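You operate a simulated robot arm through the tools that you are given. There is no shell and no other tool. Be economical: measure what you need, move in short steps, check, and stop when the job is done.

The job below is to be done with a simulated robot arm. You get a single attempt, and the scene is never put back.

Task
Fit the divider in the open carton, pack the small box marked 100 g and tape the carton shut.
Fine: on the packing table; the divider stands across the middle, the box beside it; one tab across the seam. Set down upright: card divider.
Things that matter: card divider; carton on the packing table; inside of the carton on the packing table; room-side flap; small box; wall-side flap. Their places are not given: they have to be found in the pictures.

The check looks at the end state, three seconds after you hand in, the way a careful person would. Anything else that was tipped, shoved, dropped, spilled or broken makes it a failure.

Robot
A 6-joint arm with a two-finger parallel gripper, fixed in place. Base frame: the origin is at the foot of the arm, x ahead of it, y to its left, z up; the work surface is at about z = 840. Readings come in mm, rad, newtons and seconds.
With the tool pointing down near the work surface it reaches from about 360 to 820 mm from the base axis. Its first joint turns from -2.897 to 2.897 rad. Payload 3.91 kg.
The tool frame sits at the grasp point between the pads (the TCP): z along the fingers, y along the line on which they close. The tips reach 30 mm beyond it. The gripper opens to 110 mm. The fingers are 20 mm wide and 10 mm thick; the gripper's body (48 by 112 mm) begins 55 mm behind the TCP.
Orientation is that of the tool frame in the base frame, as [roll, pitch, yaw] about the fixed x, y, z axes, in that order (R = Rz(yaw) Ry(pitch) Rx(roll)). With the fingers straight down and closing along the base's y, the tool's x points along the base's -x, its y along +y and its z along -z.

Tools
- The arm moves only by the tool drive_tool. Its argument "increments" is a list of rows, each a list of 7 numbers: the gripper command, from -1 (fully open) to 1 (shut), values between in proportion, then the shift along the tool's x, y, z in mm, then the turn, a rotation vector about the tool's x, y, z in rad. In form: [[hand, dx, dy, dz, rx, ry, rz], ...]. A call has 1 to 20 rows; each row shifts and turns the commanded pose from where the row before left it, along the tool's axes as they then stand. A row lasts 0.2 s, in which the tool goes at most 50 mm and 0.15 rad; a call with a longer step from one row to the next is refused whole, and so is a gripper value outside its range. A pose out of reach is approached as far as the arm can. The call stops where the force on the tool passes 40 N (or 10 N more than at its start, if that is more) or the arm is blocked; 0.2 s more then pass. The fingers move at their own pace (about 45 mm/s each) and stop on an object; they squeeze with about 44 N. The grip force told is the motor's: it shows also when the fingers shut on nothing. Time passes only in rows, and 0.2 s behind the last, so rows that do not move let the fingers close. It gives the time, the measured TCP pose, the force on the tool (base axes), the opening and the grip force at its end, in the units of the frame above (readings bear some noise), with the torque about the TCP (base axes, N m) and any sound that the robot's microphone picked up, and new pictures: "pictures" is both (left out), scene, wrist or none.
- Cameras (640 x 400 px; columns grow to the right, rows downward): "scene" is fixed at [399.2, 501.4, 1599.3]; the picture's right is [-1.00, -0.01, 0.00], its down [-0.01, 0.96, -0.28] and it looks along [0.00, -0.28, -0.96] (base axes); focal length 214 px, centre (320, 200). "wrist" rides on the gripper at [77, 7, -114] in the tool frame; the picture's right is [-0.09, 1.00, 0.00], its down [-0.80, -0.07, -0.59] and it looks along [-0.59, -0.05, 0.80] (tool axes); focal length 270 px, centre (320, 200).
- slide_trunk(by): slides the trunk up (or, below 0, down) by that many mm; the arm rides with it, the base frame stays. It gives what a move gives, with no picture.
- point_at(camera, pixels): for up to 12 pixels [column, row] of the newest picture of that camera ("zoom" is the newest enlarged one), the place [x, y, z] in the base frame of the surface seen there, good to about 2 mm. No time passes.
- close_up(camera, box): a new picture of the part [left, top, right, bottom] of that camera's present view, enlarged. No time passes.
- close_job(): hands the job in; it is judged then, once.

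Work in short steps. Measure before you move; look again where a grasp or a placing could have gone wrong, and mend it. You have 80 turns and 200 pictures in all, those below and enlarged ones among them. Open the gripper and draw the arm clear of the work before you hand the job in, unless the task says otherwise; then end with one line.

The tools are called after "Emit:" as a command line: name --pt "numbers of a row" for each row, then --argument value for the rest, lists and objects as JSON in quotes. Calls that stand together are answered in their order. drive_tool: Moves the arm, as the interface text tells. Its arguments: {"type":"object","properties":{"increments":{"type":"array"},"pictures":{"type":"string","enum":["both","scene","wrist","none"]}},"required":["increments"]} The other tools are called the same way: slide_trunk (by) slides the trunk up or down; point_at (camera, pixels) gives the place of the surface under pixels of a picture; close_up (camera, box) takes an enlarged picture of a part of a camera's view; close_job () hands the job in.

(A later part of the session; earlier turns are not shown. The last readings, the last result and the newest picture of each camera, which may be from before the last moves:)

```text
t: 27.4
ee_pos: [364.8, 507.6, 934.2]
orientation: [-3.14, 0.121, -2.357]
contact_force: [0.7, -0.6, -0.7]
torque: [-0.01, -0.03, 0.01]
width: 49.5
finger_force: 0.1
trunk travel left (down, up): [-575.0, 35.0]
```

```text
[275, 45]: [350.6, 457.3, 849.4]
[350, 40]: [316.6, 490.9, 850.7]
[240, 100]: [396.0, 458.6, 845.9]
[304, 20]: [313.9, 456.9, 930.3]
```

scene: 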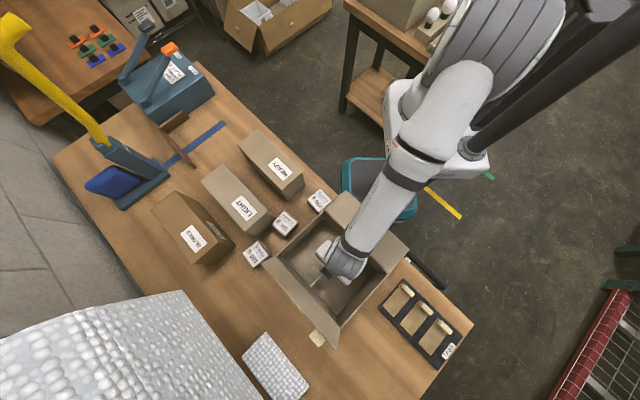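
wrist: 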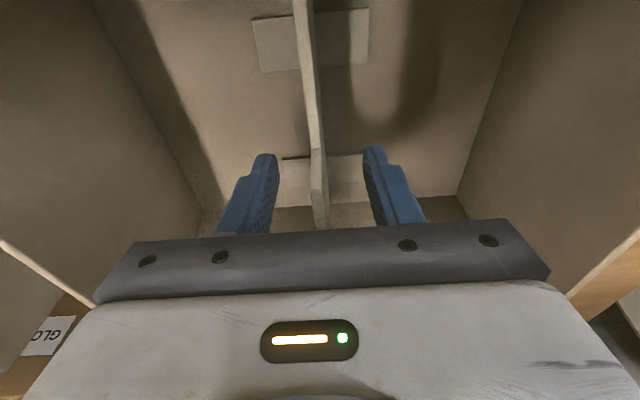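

The divider stands on its feet in the middle. I retreat straight up, undo the tilt, and look at the surroundings of the 100 g box.

Emit:
drive_tool --pt "0.1 -2.4 0 -19.9 0 0 0" --pt "0.1 -4.8 0 -39.7 0 0 0" --pt "0.1 -4.8 0 -39.7 0 0 0" --pt "0.1 -4.8 0 -39.7 0 0 0" --pt "0.1 -4.8 0 -39.7 0 0 0" --pt "0.1 -4.8 0 -39.7 0 0 0" --pt "0.1 0 0 0 0 0.12 0" --pt "0.1 0 0 0 0 0 0"

Emit:
close_up --camera "scene" --box '[200, 200, 300, 280]'

Emit:
point_at --camera "zoom" --pixels '[[330, 175], [200, 240], [345, 200], [225, 285], [400, 310], [420, 330], [350, 260], [365, 415], [260, 230], [300, 180], [185, 360], [340, 170]]'

```text
t: 29.2
ee_pos: [366.3, 506.0, 1155.6]
orientation: [3.141, 0.001, -2.357]
contact_force: [-0.6, -0.5, 0.6]
torque: [0.03, -0.01, 0.06]
width: 49.4
finger_force: 0.2
trunk travel left (down, up): [-575.0, 35.0]
```

scene: 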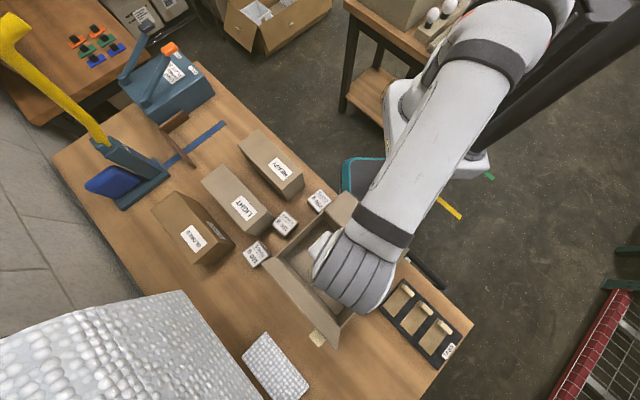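
wrist: 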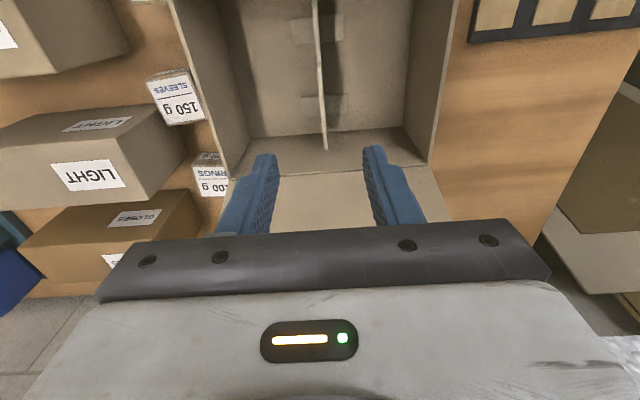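

```text
5.00 times, centred on (250, 240) of scene
```

zoom: 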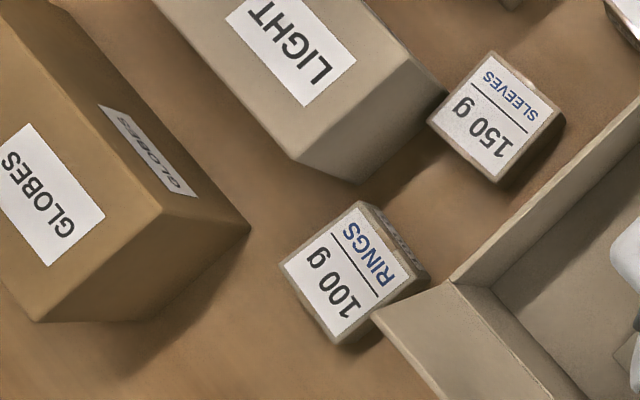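

```text
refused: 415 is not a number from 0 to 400
```

Emit:
point_at --camera "zoom" --pixels '[[297, 155], [408, 58], [358, 180], [438, 95], [300, 165], [160, 205], [246, 228], [40, 318], [180, 210], [375, 318], [445, 285], [400, 310]]'

```text
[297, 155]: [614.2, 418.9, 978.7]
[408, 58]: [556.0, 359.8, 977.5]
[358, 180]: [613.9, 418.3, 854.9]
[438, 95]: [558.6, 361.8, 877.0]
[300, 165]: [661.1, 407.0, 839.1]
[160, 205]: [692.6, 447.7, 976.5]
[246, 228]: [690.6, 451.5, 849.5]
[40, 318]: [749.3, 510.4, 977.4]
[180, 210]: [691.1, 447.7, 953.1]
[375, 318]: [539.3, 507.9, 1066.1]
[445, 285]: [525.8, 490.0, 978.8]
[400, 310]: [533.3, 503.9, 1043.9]
```

LIGHT's corner is at u −138, v ≤ 730 and GLOBES at u ≤ −170, so closing along v leaves room. I turn the tool so it closes along the box's 39.5° direction and slide along u to opposite the box, staying over z 1150.

Emit:
drive_tool --pt "-0.6 0 0 0 0 0 0.139" --pt "-0.6 0 0 0 0 0 0.139" --pt "-0.6 0 0 0 0 0 0.139" --pt "-0.6 0 0 0 0 0 0.139" --pt "-0.6 0 0 0 0 0 0.139" --pt "-0.6 0 0 0 0 0 0.139" --pt "-0.6 0 0 0 0 0 0.139" --pt "-0.6 0 0 0 0 0 0.139" --pt "-0.6 0 0 0 0 0 0.139" --pt "-0.6 0 0 0 0 0 0.139" --pt "-0.6 0 0 0 0 0 0.139" --pt "-0.6 0 0 0 0 0 0.138" --pt "-0.6 -47 4.6 0 0 0 0" --pt "-0.6 -47 4.6 0 0 0 0" --pt "-0.6 -47 4.6 0 0 0 0" --pt "-0.6 -47 4.6 0 0 0 0" --pt "-0.6 0 0 0 0 0 0"

```text
t: 32.8
ee_pos: [498.0, 372.3, 1150.8]
orientation: [-3.141, 0.0, 2.263]
contact_force: [-0.2, -0.3, 0.8]
torque: [0.04, -0.02, -0.01]
width: 87.9
finger_force: 0.1
trunk travel left (down, up): [-575.0, 35.0]
```

scene: 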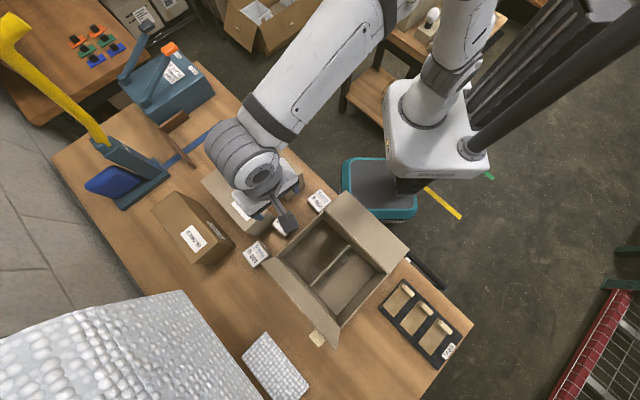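
wrist: 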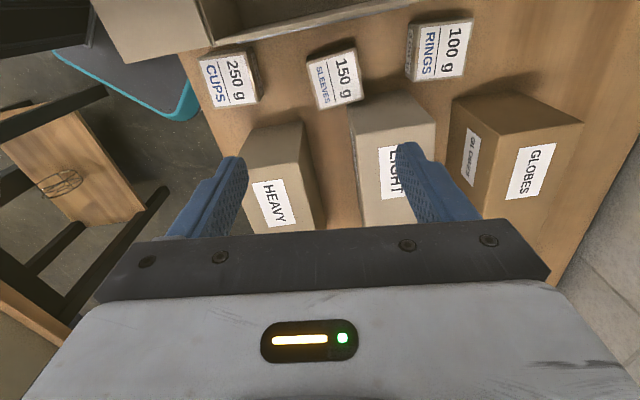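

Clear so far and the divider stands. I descend to z≈1045 and move over the 100 g box at (607,480).

Emit:
drive_tool --pt "-0.6 0 0 35 0 0 0" --pt "-0.6 0 0 35 0 0 0" --pt "-0.6 0 0 35 0 0 0" --pt "-0.6 3.3 38 0 0 0 0" --pt "-0.6 3.3 38 0 0 0 0" --pt "-0.6 3.4 38 0 0 0 0" --pt "-0.6 3.4 38.6 0 0 0 0" --pt "-0.6 0 0 0 0 0 0"

```text
t: 34.6
ee_pos: [609.3, 481.0, 1046.9]
orientation: [-3.142, 0.001, 2.26]
contact_force: [0.2, -1.1, -0.6]
torque: [0.01, 0.01, 0.03]
width: 87.9
finger_force: 0.0
trunk travel left (down, up): [-575.0, 35.0]
```

scene: 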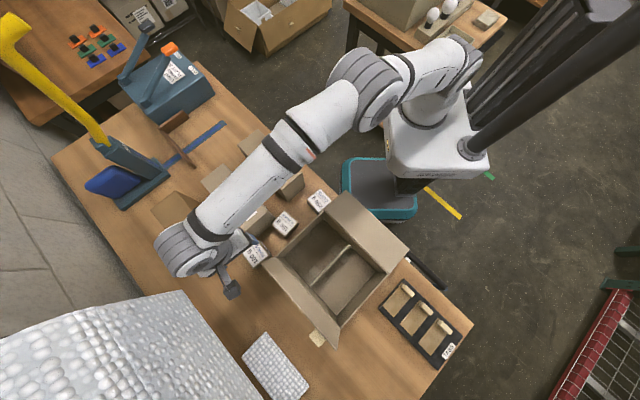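
wrist: 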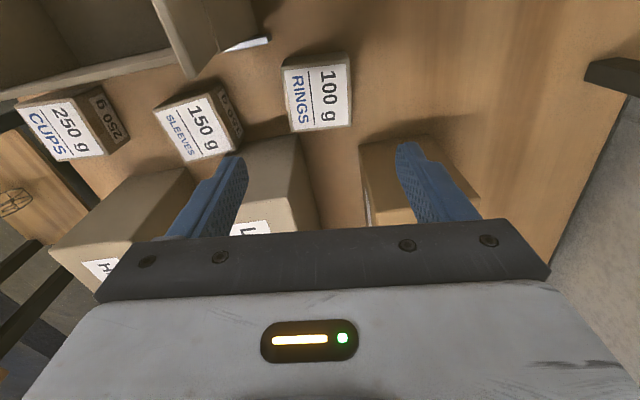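

I check the arm's height over the neighbouring boxes and the box top in the wrist view.

Emit:
point_at --camera "scene" --pixels '[[180, 255], [195, 245], [225, 200], [260, 165], [300, 120], [232, 290], [220, 262]]'

Emit:
point_at --camera "wrist" --pixels '[[285, 68], [346, 64], [350, 122], [292, 130], [318, 95], [200, 15]]'

```text
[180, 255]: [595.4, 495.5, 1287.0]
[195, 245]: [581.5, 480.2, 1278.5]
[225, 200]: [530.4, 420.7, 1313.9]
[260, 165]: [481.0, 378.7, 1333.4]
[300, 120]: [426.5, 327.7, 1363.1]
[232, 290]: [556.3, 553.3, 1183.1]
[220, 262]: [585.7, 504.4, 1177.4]
```

```text
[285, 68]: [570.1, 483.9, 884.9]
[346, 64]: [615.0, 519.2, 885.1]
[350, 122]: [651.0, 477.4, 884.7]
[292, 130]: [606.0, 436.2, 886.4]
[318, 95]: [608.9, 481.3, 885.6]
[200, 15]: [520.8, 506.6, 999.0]
```

Clear (forearm bottom will stay above ~1015; boxes reach 979). The box centre is ≈(609,480), under the tool; I descend to TCP z ≈ 888 and close.

Emit:
drive_tool --pt "-0.6 0 0 30 0 0 0" --pt "-0.6 0 0 30 0 0 0" --pt "-0.6 0 0 30 0 0 0" --pt "-0.6 0 0 30 0 0 0" --pt "-0.6 0 0 25 0 0 0" --pt "-0.6 0 0 14 0 0 0" --pt "-0.6 0 0 0 0 0 0"

```text
t: 36.2
ee_pos: [607.8, 480.3, 888.8]
orientation: [-3.141, 0.0, 2.261]
contact_force: [-0.5, 0.8, 0.1]
torque: [-0.01, 0.03, -0.03]
width: 87.9
finger_force: 0.1
trunk travel left (down, up): [-575.0, 35.0]
```

scene: 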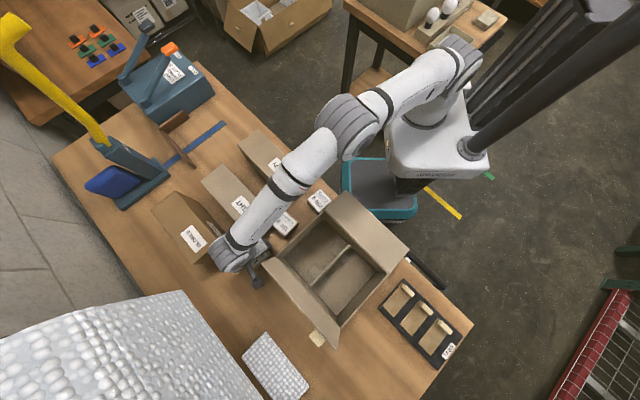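
wrist: 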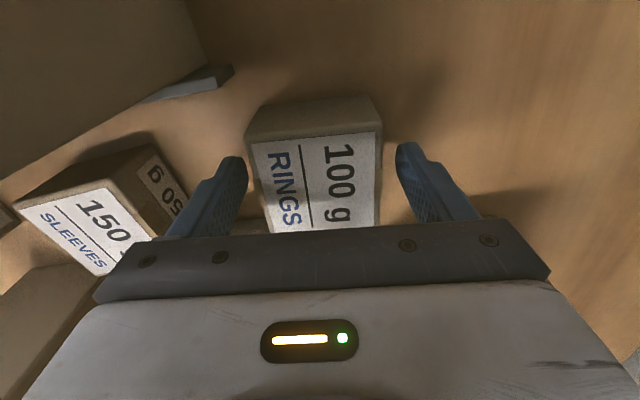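

The box sits between the fingers; I close, then lift gently 30 mm to test.

Emit:
drive_tool --pt "1 0 0 0 0 0 0" --pt "1 0 0 0 0 0 0" --pt "1 0 0 0 0 0 0" --pt "1 0 0 0 0 0 0" --pt "1 0 0 0 0 0 0" --pt "1 0 0 -10 0 0 0" --pt "1 0 0 -10 0 0 0" --pt "1 0 0 -10 0 0 0" --pt "1 0 0 0 0 0 0" --pictures "wrist"

```text
t: 38.2
ee_pos: [609.6, 480.6, 920.5]
orientation: [-3.14, 0.0, 2.26]
contact_force: [0.5, 0.0, -0.7]
torque: [-0.01, 0.0, -0.03]
width: 65.5
finger_force: 44.4
trunk travel left (down, up): [-575.0, 35.0]
```

wrist: 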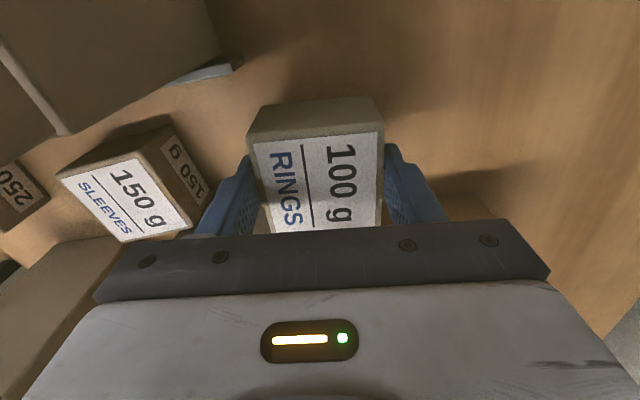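

Held (width 65.5). I lift to z≈1060, draw back, square the box to the carton and carry it over the −u compartment.

Emit:
drive_tool --pt "1 0 0 -20 0 0 0" --pt "1 0 0 -30 0 0 0" --pt "1 0 0 -30 0 0 0" --pt "1 0 0 -30 0 0 0" --pt "1 0 0 -30 0 0 0" --pt "1 -1.7 -19 0 0 0 0" --pt "1 -2.5 -27 0 0 0 0" --pt "1 -2.5 -27 0 0 0 0" --pt "1 -2.5 -27 0 0 0 0" --pt "1 -2.5 -27 0 0 0 0" --pt "1 -2.5 -25.5 0 0 0 0" --pt "1 0 0 0 0 0 -0.096" --pt "1 10 0.5 0 0 0 0" --pt "1 25 1 0 0 0 0" --pt "1 25 1 0 0 0 0" --pt "1 25 1 0 0 0 0" --pt "1 25 1 0 0 0 0" --pt "1 0 0 0 0 0 0"

```text
t: 42.0
ee_pos: [424.0, 454.5, 1058.1]
orientation: [3.141, 0.0, 2.356]
contact_force: [0.0, -0.9, -1.2]
torque: [-0.04, -0.01, -0.01]
width: 65.4
finger_force: 44.1
trunk travel left (down, up): [-575.0, 35.0]
```

scene: 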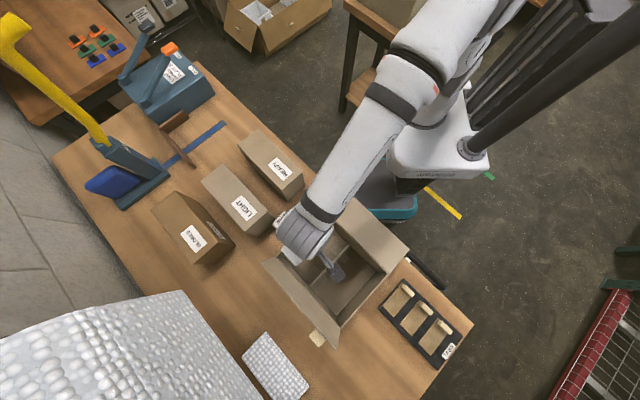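
wrist: 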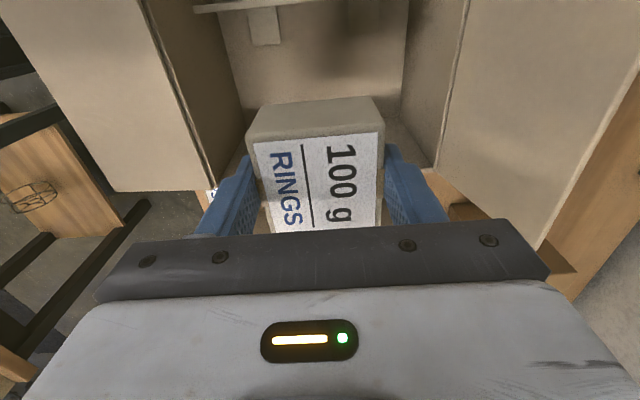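

I check the box's place in the hand and the divider in the wrist view.

Emit:
point_at --camera "wrist" --pixels '[[252, 143], [380, 133], [376, 100], [268, 108], [320, 190], [265, 30], [300, 3], [230, 8], [225, 130], [405, 130]]'

Emit:
close_up --camera "scene" --box '[260, 200, 420, 300]'

```text
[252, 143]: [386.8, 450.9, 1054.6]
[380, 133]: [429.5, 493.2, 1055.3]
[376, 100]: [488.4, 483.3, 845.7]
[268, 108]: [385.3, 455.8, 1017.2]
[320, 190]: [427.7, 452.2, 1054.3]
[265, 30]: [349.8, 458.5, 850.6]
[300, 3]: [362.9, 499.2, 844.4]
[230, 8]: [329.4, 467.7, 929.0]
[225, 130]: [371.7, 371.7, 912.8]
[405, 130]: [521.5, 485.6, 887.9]
```

```text
4.00 times, centred on (340, 250) of scene
```

zoom: 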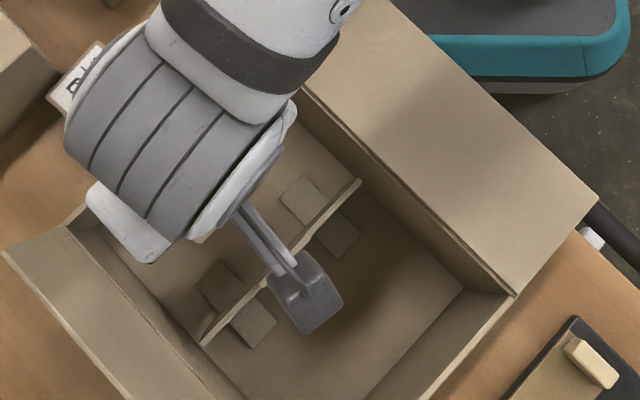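

Box spans u ≈ −15…50, carton wall at ≈ −21, foot edge ≈ 64; I shift 4 mm toward the divider and lower in steps.

Emit:
drive_tool --pt "1 4 0 0 0 0 0" --pt "1 0 0 20 0 0 0" --pt "1 0 0 20 0 0 0" --pt "1 0 0 20 0 0 0" --pt "1 0 0 20 0 0 0" --pt "1 0 0 20 0 0 0" --pt "1 0 0 20 0 0 0" --pt "1 0 0 15 0 0 0" --pt "1 0 0 12 0 0 0" --pt "1 0 0 4 0 0 0" --pt "1 0 0 4 0 0 0" --pt "1 0 0 0 0 0 0"

```text
t: 44.6
ee_pos: [423.7, 458.1, 904.7]
orientation: [-3.141, -0.001, 2.354]
contact_force: [-0.6, -0.3, -1.0]
torque: [0.0, 0.03, -0.01]
width: 65.6
finger_force: 43.9
trunk travel left (down, up): [-575.0, 35.0]
```

scene: 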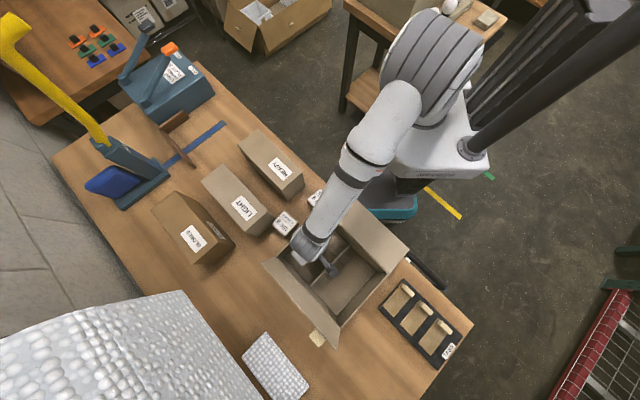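
wrist: 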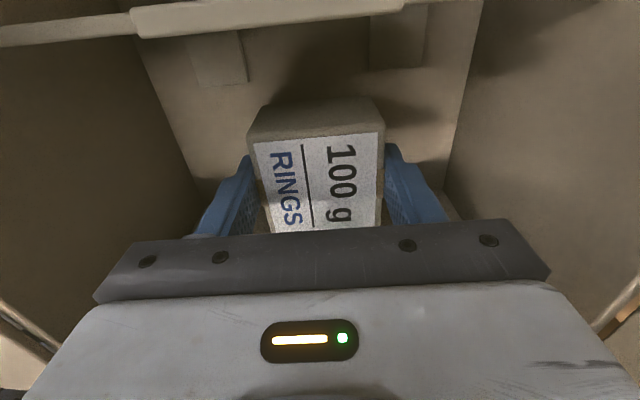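

About 10 mm remains; I lower slowly, then open.

Emit:
drive_tool --pt "1 0 0 4 0 0 0" --pt "1 0 0 3 0 0 0" --pt "1 0 0 2 0 0 0" --pt "1 0 0 1 0 0 0" --pt "1 0 0 0 0 0 0" --pt "-0.3 0 0 0 0 0 0" --pt "-0.6 0 0 0 0 0 0" --pt "-0.6 0 0 0 0 0 0" --pt "-0.6 0 0 0 0 0 0" --pictures "wrist"

Emit:
point_at --camera "wrist" --pixels '[[265, 160], [370, 150], [320, 190], [270, 115], [160, 100], [220, 70], [390, 50]]'

```text
t: 46.6
ee_pos: [423.1, 457.2, 895.9]
orientation: [-3.141, 0.0, 2.356]
contact_force: [-0.4, 0.8, 0.5]
torque: [-0.02, 0.0, -0.01]
width: 87.7
finger_force: 0.1
trunk travel left (down, up): [-575.0, 35.0]
```

wrist: 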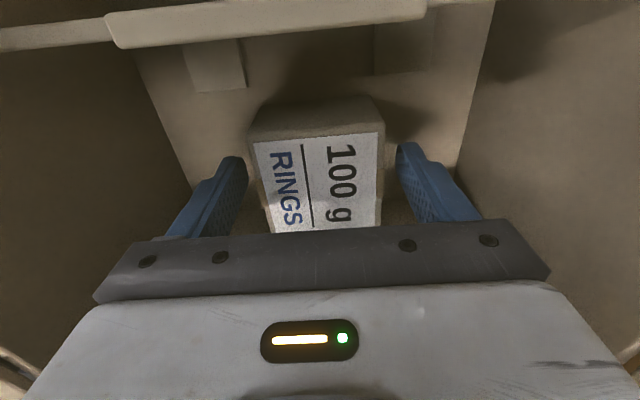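

```text
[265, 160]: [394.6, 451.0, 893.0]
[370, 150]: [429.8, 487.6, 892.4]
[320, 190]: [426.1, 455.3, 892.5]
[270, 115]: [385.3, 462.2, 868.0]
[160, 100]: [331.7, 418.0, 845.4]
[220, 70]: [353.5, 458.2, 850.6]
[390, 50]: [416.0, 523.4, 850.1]
```

Box stands at floor height (top 892). I retreat straight up and turn the tool back by 90° to prepare for the room-side flap.

Emit:
drive_tool --pt "-0.6 0 0 -30 0 0 0" --pt "-0.6 0 0 -45 0 0 0" --pt "-0.6 0 0 -45 0 0 0" --pt "-0.6 0 0 -45 0 0 0" --pt "-0.6 0 0 -45 0 0 0" --pt "-0.6 0 0 -45 0 0 0" --pt "1 0 0 0 0 0 -0.143" --pt "1 0 0 0 0 0 -0.143" --pt "1 0 0 0 0 0 -0.143" --pt "1 0 0 0 0 0 -0.143" --pt "1 0 0 0 0 0 -0.143" --pt "1 0 0 0 0 0 -0.143" --pt "1 0 0 0 0 0 -0.143" --pt "1 0 0 0 0 0 -0.143" --pt "1 0 0 0 0 0 -0.143" --pt "1 0 0 0 0 0 -0.143" --pt "1 0 0 0 0 0 -0.141" --pt "1 0 0 0 0 0 0"

Emit:
close_up --camera "scene" --box '[260, 190, 420, 290]'

```text
t: 50.4
ee_pos: [423.5, 456.1, 1149.8]
orientation: [3.141, 0.0, -2.355]
contact_force: [0.4, 0.0, 0.0]
torque: [0.01, 0.04, 0.0]
width: 0.0
finger_force: 37.6
trunk travel left (down, up): [-575.0, 35.0]
```

scene: 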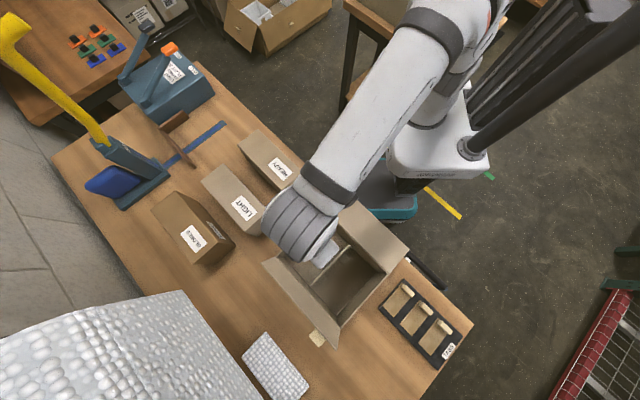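
wrist: 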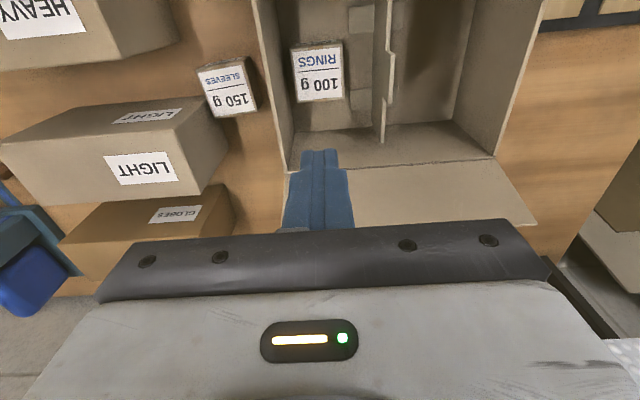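

```text
4.00 times, centred on (340, 240) of scene
```

zoom: 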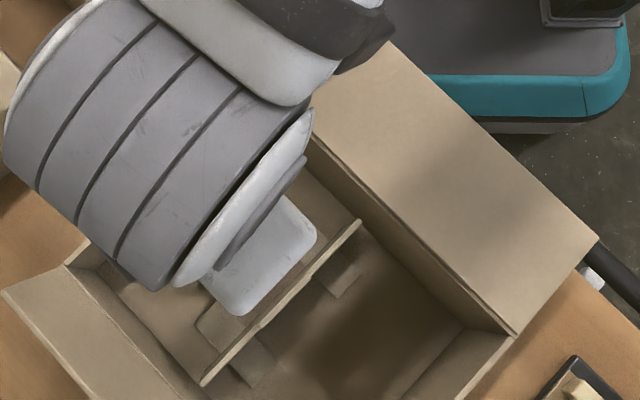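

Box and divider stand well. I measure the room flap's outer edge.

Emit:
point_at --camera "zoom" --pixels '[[500, 140], [440, 85], [590, 238], [450, 270], [510, 332], [500, 230]]'

```text
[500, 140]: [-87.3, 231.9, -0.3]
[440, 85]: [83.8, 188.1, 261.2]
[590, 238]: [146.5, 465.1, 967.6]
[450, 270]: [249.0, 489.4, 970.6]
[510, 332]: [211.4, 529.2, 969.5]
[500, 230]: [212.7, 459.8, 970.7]
```

Flap edge is at v≈430, z≈968. I move over the room side near u≈180, v≈340.

Emit:
drive_tool --pt "1 40 22.4 0 0 0 0" --pt "1 40 22.4 0 0 0 0" --pt "1 40 22.4 0 0 0 0" --pt "1 40 22.4 0 0 0 0" --pt "1 40 22.4 0 0 0 0" --pt "1 40 22.4 0 0 0 0" --pt "1 40 22.4 0 0 0 0" --pt "1 0 0 0 0 0 0"

```text
t: 52.2
ee_pos: [113.2, 369.8, 1153.8]
orientation: [3.14, 0.0, -2.357]
contact_force: [0.0, -0.3, 0.7]
torque: [-0.02, -0.05, 0.0]
width: 0.0
finger_force: 37.8
trunk travel left (down, up): [-575.0, 35.0]
```

scene: 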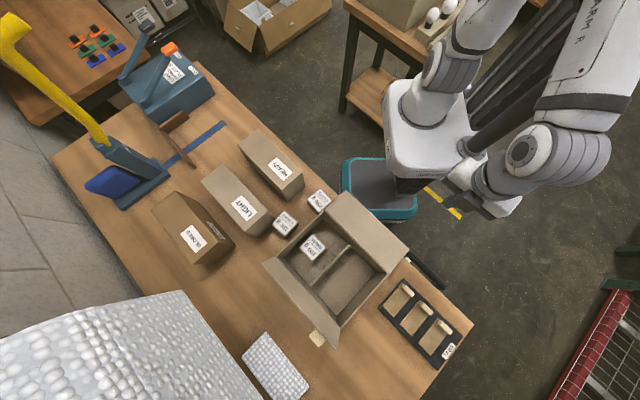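
wrist: 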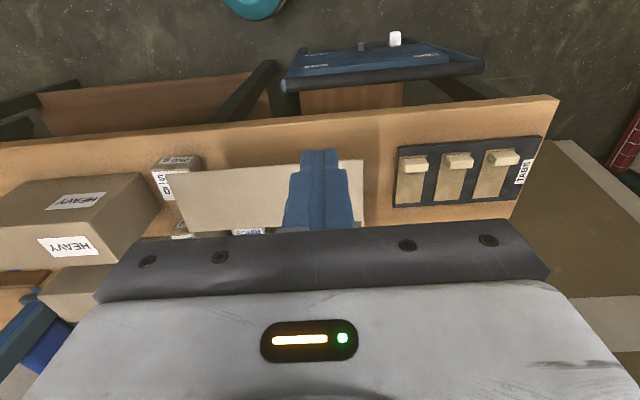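

A panel lies on the table's room side near wrist pixels (385,60); I measure it before going low there.

Emit:
point_at --camera "wrist" --pixels '[[385, 65], [395, 38], [290, 80], [480, 65], [350, 95], [300, 125], [550, 100], [20, 145], [360, 165], [180, 172]]'

Emit:
close_up --camera "scene" --box '[370, 160, 530, 300]'

```text
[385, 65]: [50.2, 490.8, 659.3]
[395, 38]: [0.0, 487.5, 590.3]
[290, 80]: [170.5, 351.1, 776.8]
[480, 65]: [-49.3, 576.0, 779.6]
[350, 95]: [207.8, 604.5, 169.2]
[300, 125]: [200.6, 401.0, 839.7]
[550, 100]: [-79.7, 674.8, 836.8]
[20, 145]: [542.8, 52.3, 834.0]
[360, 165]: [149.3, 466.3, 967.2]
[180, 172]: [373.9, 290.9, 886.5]
```

```text
2.86 times, centred on (450, 230) of scene
```

zoom: 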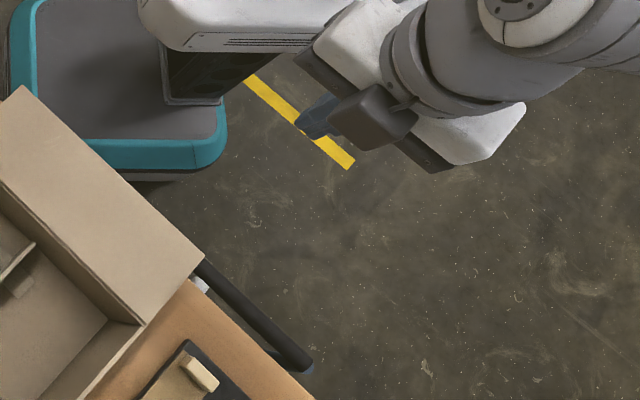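

The panel is below the table top (z≤780), no obstacle. I tilt the tool 45° so the fingers point forward-down.

Emit:
drive_tool --pt "1 0 0 0 0 -0.14 0" --pt "1 0 0 0 0 -0.14 0" --pt "1 0 0 0 0 -0.14 0" --pt "1 0 0 0 0 -0.14 0" --pt "1 0 0 0 0 -0.14 0" --pt "1 0 0 0 0 -0.085 0" --pt "1 0 0 0 0 0 0"

```text
t: 53.8
ee_pos: [115.0, 369.1, 1148.5]
orientation: [-3.141, 0.785, -2.357]
contact_force: [0.4, 0.0, 0.9]
torque: [0.0, 0.02, -0.02]
width: 0.0
finger_force: 38.3
trunk travel left (down, up): [-575.0, 35.0]
```

scene: 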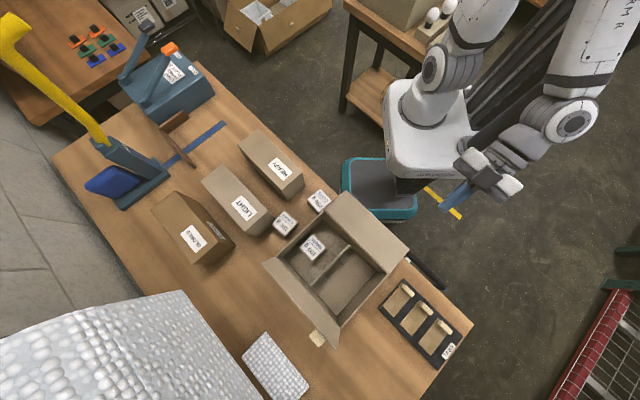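
wrist: 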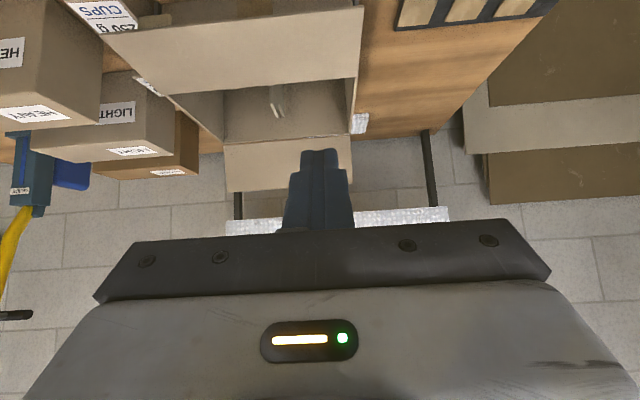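

Reachable. I lower the tilted tool to z≈956 just short of the flap edge.

Emit:
drive_tool --pt "1 22.5 -5 31.8 0 0 0" --pt "1 22.5 -5 31.8 0 0 0" --pt "1 22.5 -5 31.8 0 0 0" --pt "1 22.5 -5 31.8 0 0 0" --pt "1 22.5 -5 31.8 0 0 0" --pt "1 0 0 0 0 0 0"

```text
t: 55.2
ee_pos: [152.6, 404.1, 974.3]
orientation: [-3.133, 0.781, -2.35]
contact_force: [-0.5, 0.1, 0.2]
torque: [0.03, 0.02, -0.01]
width: 0.0
finger_force: 37.8
out of reach, approached as far as the arm can: row 1, 2, 3, 5
trunk travel left (down, up): [-575.0, 35.0]
```

scene: 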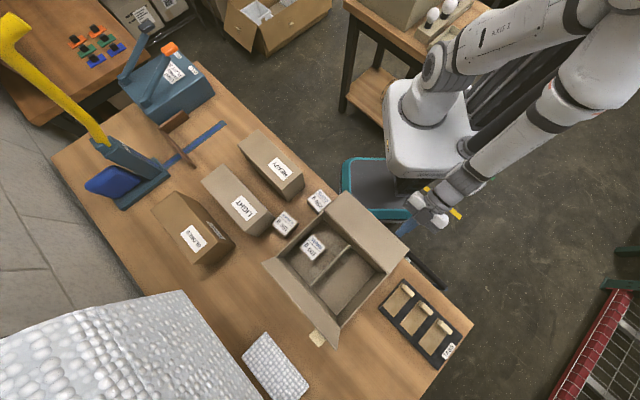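
wrist: 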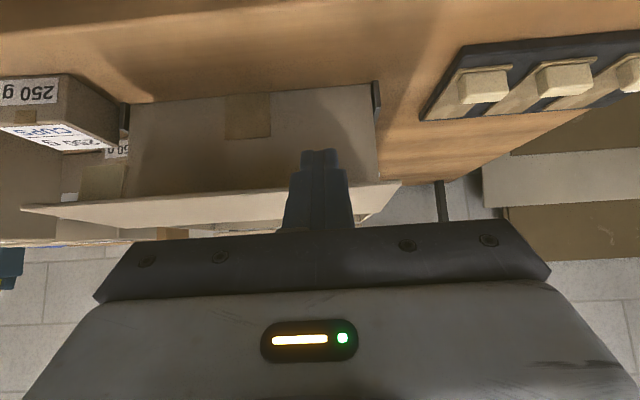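

The tool stands at v≈394, z≈974 with the tip just before the flap edge; lower is out of reach for the arm, so I lower the trunk 22 mm.

Emit:
slide_trunk --by -24

```text
t: 55.9
ee_pos: [152.6, 404.8, 950.8]
orientation: [-3.133, 0.782, -2.351]
contact_force: [-0.3, -0.3, -0.6]
torque: [-0.01, 0.01, -0.01]
width: 0.1
finger_force: 37.6
trunk travel left (down, up): [-551.0, 59.0]
```

Now forward 33 mm so the fingertips slip under the flap edge.

Emit:
drive_tool --pt "1 -12 0 12 0 0 0" --pt "1 -11.5 0 11.5 0 0 0" --pt "1 0 0 0 0 0 0"

```text
t: 56.7
ee_pos: [175.3, 426.0, 950.7]
orientation: [-3.134, 0.781, -2.352]
contact_force: [-0.3, -0.8, -1.1]
torque: [-0.01, 0.0, -0.01]
width: 0.1
finger_force: 37.7
trunk travel left (down, up): [-551.0, 59.0]
```

scene: 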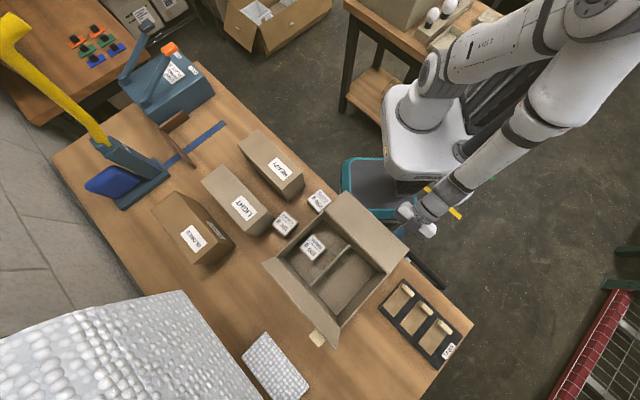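
wrist: 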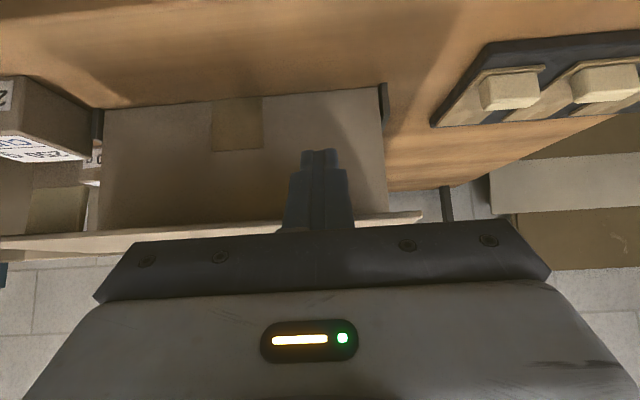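

The tip is under the flap. I lift along the flap's arc to about 40° and look.

Emit:
drive_tool --pt "1 -8.5 0 -8.5 0 0 0" --pt "1 -8.5 0 -8.5 0 0 0" --pt "1 -8.5 0 -8.5 0 0 0" --pt "1 -8.5 0 -8.5 0 0 0" --pt "1 -11 0 -3 0 0 0" --pt "1 -11 0 -3 0 0 0" --pt "1 -11 0 -3 0 0 0" --pt "1 0 0 0 0 0 0"

```text
t: 58.5
ee_pos: [188.7, 440.7, 1029.4]
orientation: [-3.134, 0.782, -2.351]
contact_force: [-1.2, 0.2, -0.9]
torque: [0.02, 0.0, -0.03]
width: 0.0
finger_force: 38.1
trunk travel left (down, up): [-551.0, 59.0]
```

scene: 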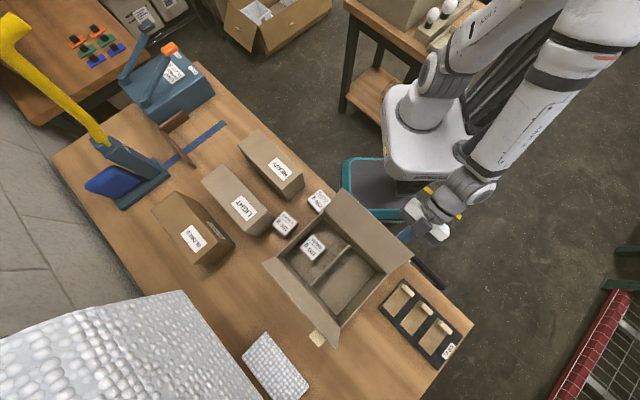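
wrist: 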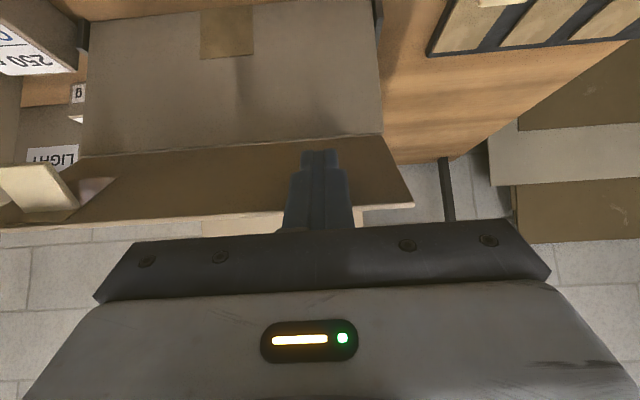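

The flap follows. I continue up the arc past the vertical.

Emit:
drive_tool --pt "1 -11.7 0 1.7 0 0 0" --pt "1 -11.7 0 1.7 0 0 0" --pt "1 -8.3 0 8.3 0 0 0" --pt "1 -8.3 0 8.3 0 0 0" --pt "1 -8.3 0 8.3 0 0 0" --pt "1 -6.3 0 8.5 0 0 0" --pt "1 -6.3 0 8.5 0 0 0" --pt "1 0 0 0 0 0 0"

```text
t: 60.3
ee_pos: [241.7, 495.2, 1039.2]
orientation: [-3.134, 0.781, -2.352]
contact_force: [0.7, 0.0, -0.1]
torque: [-0.01, 0.0, 0.0]
width: 0.0
finger_force: 37.7
trunk travel left (down, up): [-551.0, 59.0]
```

scene: 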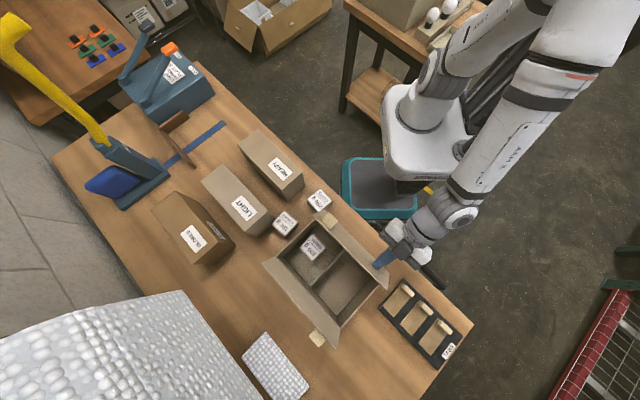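
wrist: 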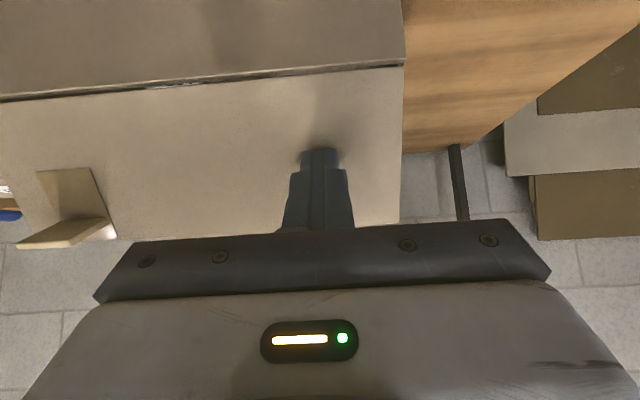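

The flap is past vertical. I keep pushing it over and down onto the carton.

Emit:
drive_tool --pt "1 -1.7 0 9.5 0 0 0" --pt "1 -1.8 0 9.5 0 0 0" --pt "1 -9.2 0 10.6 0 0 0" --pt "1 -9.2 0 10.6 0 0 0" --pt "1 0.7 0 8.5 0 0 0" --pt "1 0.7 0 8.5 0 0 0" --pt "1 1.7 0 6.5 0 0 0" --pt "1 1.8 0 6.9 0 0 0" --pt "1 0 0 0 0 0 0"

```text
t: 62.3
ee_pos: [284.5, 536.6, 1003.7]
orientation: [-3.135, 0.788, -2.354]
contact_force: [-6.5, -2.2, 26.0]
torque: [0.14, -0.09, 0.11]
width: 0.0
finger_force: 38.0
trunk travel left (down, up): [-551.0, 59.0]
```

scene: 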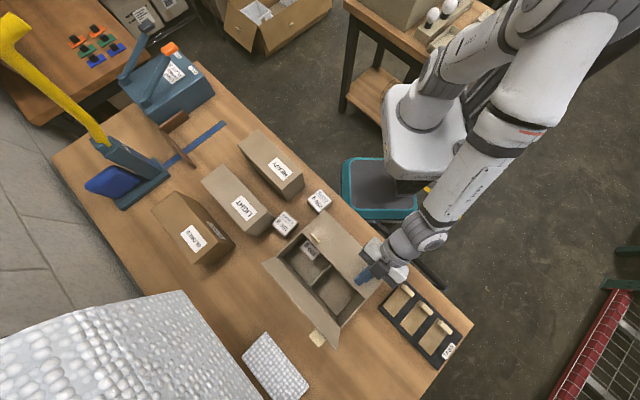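
wrist: 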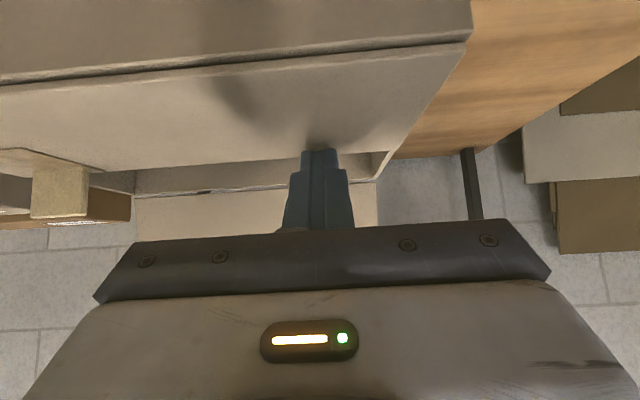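

The flap pushes back with 26 N, probably down on its stop. I back off and measure flatness.

Emit:
drive_tool --pt "1 0 0 -30 0 0 0" --pt "1 0 0 -40 0 0 0" --pt "1 0 0 -40 0 0 0" --pt "1 0 0 0 0 0 0"

Emit:
close_up --camera "scene" --box '[260, 210, 420, 350]'

```text
t: 63.3
ee_pos: [231.7, 485.3, 1078.6]
orientation: [-3.132, 0.783, -2.351]
contact_force: [0.3, 0.3, 0.0]
torque: [0.01, 0.02, 0.01]
width: 0.0
finger_force: 37.7
trunk travel left (down, up): [-551.0, 59.0]
```

scene: 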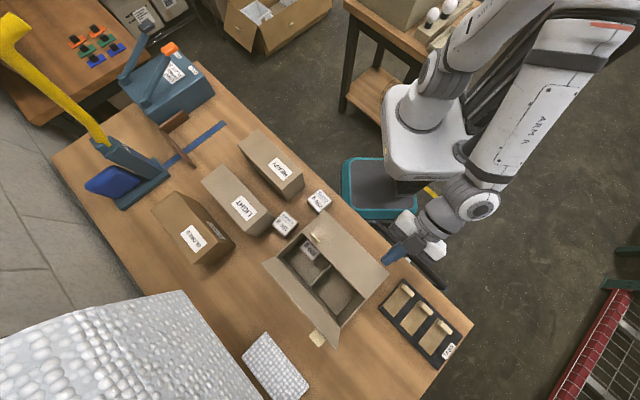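
wrist: 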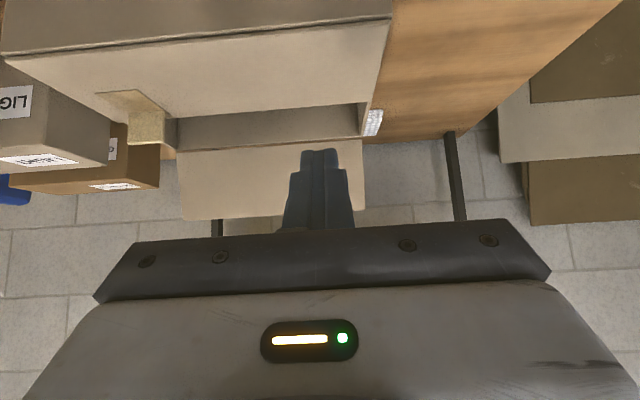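

```text
2.86 times, centred on (340, 280) of scene
```

zoom: 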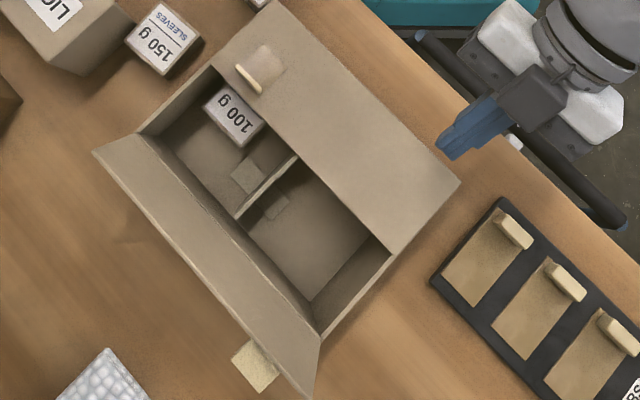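

Emit:
point_at --camera "zoom" --pixels '[[385, 245], [225, 70], [300, 140], [450, 185], [330, 60], [300, 155], [250, 78], [268, 60], [322, 325], [125, 150], [310, 385], [390, 180]]'

```text
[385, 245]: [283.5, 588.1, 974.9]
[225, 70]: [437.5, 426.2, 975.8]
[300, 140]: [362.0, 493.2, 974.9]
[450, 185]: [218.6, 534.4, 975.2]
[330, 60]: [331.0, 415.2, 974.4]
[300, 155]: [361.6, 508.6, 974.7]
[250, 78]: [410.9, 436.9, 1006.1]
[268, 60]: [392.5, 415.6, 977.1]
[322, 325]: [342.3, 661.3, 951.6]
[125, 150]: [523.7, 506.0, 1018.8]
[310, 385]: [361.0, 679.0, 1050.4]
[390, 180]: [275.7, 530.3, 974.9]
```

The room flap lies flat at z≈975 with its edge at v≈617. Next the wall flap: I raise the trunk, then untilt the tool and go over to its far side.

Emit:
slide_trunk --by 59

Emit:
drive_tool --pt "1 0 0 0 0 0.14 0" --pt "1 0 0 0 0 0.14 0" --pt "1 0 0 0 0 0.14 0" --pt "1 0 0 0 0 0.14 0" --pt "1 0 0 0 0 0.14 0" --pt "1 0 0 0 0 0.085 0" --pt "1 -43 -14.8 0 0 0 0" --pt "1 -43 -14.8 0 0 0 0" --pt "1 -43 -14.8 0 0 0 0" --pt "1 -43 -14.8 0 0 0 0" --pt "1 -43 -14.8 0 0 0 0" --pt "1 -43 -14.8 0 0 0 0" --pt "1 0 0 0 0 0 0"

```text
t: 64.3
ee_pos: [230.5, 485.5, 1137.8]
orientation: [-3.132, 0.781, -2.35]
contact_force: [0.2, -1.0, 0.1]
torque: [-0.02, -0.02, 0.01]
width: 0.1
finger_force: 37.6
trunk travel left (down, up): [-610.0, 0.0]
```

```text
t: 67.1
ee_pos: [481.1, 605.1, 1137.8]
orientation: [-3.138, -0.003, -2.355]
contact_force: [-0.2, 0.1, 1.1]
torque: [0.02, 0.01, 0.0]
width: 0.0
finger_force: 37.5
trunk travel left (down, up): [-610.0, 0.0]
```

scene: 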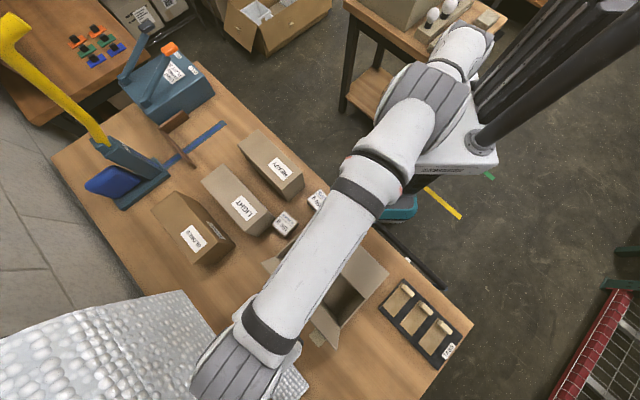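
wrist: 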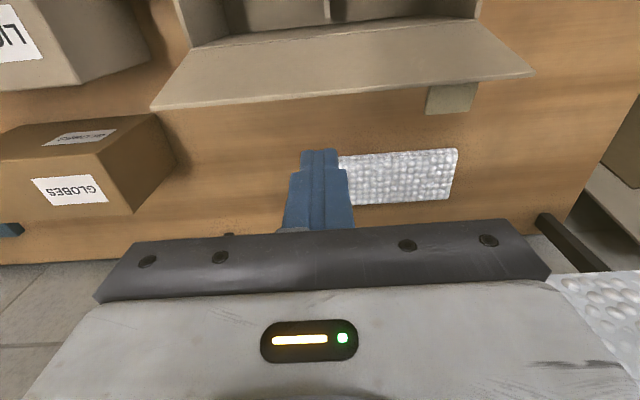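

I'm beyond the wall flap (v≈768). I check its edge in the wrist view, then go down to TCP z 1065.

Emit:
point_at --camera "wrist" --pixels '[[300, 85], [200, 98], [450, 75], [320, 40], [445, 95], [455, 105]]'

Emit:
drive_tool --pt "1 0 0 24 0 0 0" --pt "1 0 0 24 0 0 0" --pt "1 0 0 24 0 0 0" --pt "1 0 0 0 0 0 0" --pictures "wrist"

```text
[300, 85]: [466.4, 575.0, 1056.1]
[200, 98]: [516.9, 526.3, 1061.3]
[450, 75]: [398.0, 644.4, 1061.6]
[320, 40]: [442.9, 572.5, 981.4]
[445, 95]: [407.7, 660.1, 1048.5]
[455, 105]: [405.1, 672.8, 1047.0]
```

```text
t: 68.1
ee_pos: [476.9, 605.3, 1062.9]
orientation: [-3.138, -0.001, -2.358]
contact_force: [-0.1, 0.3, -0.1]
torque: [0.0, 0.01, 0.02]
width: 0.1
finger_force: 37.3
trunk travel left (down, up): [-610.0, 0.0]
```

wrist: 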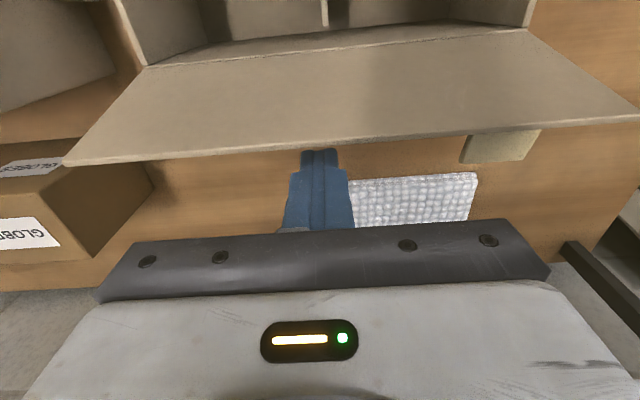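

I push the flap inward along its arc.

Emit:
drive_tool --pt "1 13.3 0 -4.7 0 0 0" --pt "1 13.3 0 -4.7 0 0 0" --pt "1 13.3 0 -4.7 0 0 0" --pt "1 12.5 0 3.3 0 0 0" --pt "1 12.5 0 3.3 0 0 0" --pt "1 12.5 0 3.3 0 0 0" --pt "1 0 0 0 0 0 0"

```text
t: 69.7
ee_pos: [422.2, 551.3, 1071.0]
orientation: [-3.135, -0.004, -2.358]
contact_force: [0.0, -0.1, 0.0]
torque: [0.01, -0.01, 0.01]
width: 0.0
finger_force: 37.5
trunk travel left (down, up): [-610.0, 0.0]
```

scene: 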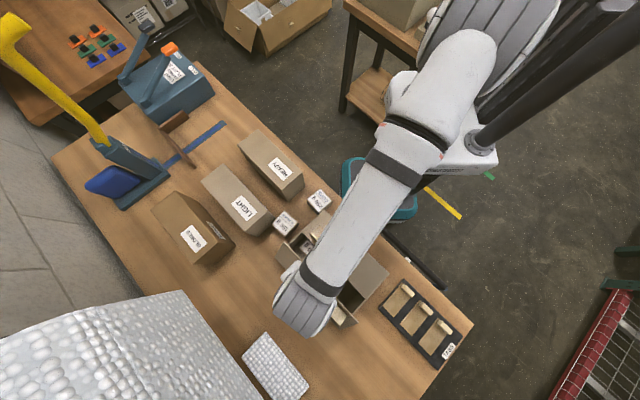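
wrist: 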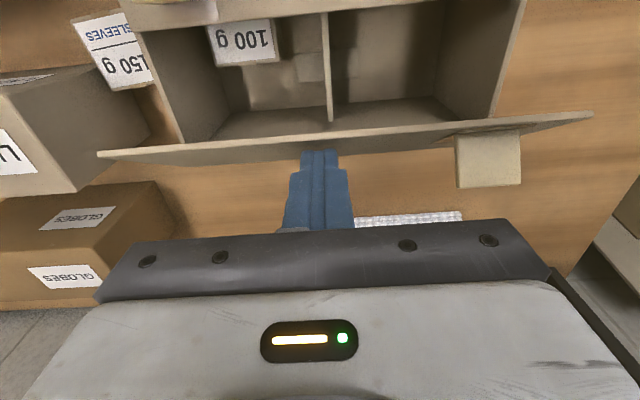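

The flap follows inward. I continue down to close it.

Emit:
drive_tool --pt "1 9.3 0 10.5 0 0 0" --pt "1 9.3 0 10.5 0 0 0" --pt "1 9.3 0 10.5 0 0 0" --pt "1 3 0 8.2 0 0 0" --pt "1 3 0 8.2 0 0 0" --pt "1 3 0 8.2 0 0 0" --pt "1 1 0 5 0 0 0" --pt "1 0 0 4 0 0 0" --pt "1 0 0 0 0 0 0"

```text
t: 71.7
ee_pos: [396.7, 521.5, 1005.7]
orientation: [-3.137, -0.002, -2.359]
contact_force: [-0.4, 0.6, 0.8]
torque: [0.02, -0.03, -0.01]
width: 0.0
finger_force: 37.4
trunk travel left (down, up): [-610.0, 0.0]
```

scene: 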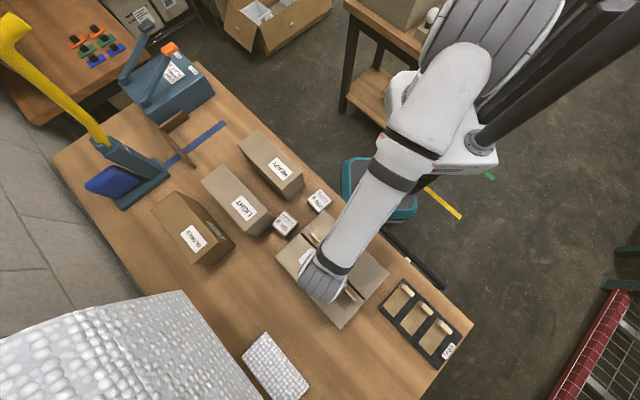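
wrist: 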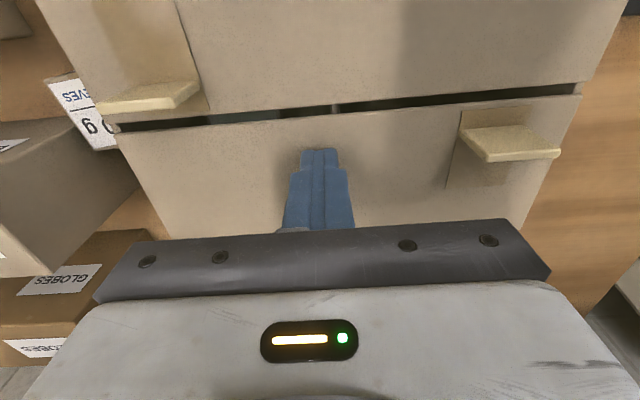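

The flap is nearly flat; I measure both flap edges at the seam.

Emit:
point_at --camera "wrist" --pixels '[[250, 105], [250, 130], [480, 88], [480, 108], [400, 125], [400, 97], [200, 180], [500, 155]]'

```text
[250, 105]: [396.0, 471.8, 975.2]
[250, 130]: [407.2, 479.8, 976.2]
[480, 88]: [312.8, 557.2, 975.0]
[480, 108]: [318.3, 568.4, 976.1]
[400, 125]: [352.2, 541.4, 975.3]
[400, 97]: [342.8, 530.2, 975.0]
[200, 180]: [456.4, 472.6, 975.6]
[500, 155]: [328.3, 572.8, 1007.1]
```

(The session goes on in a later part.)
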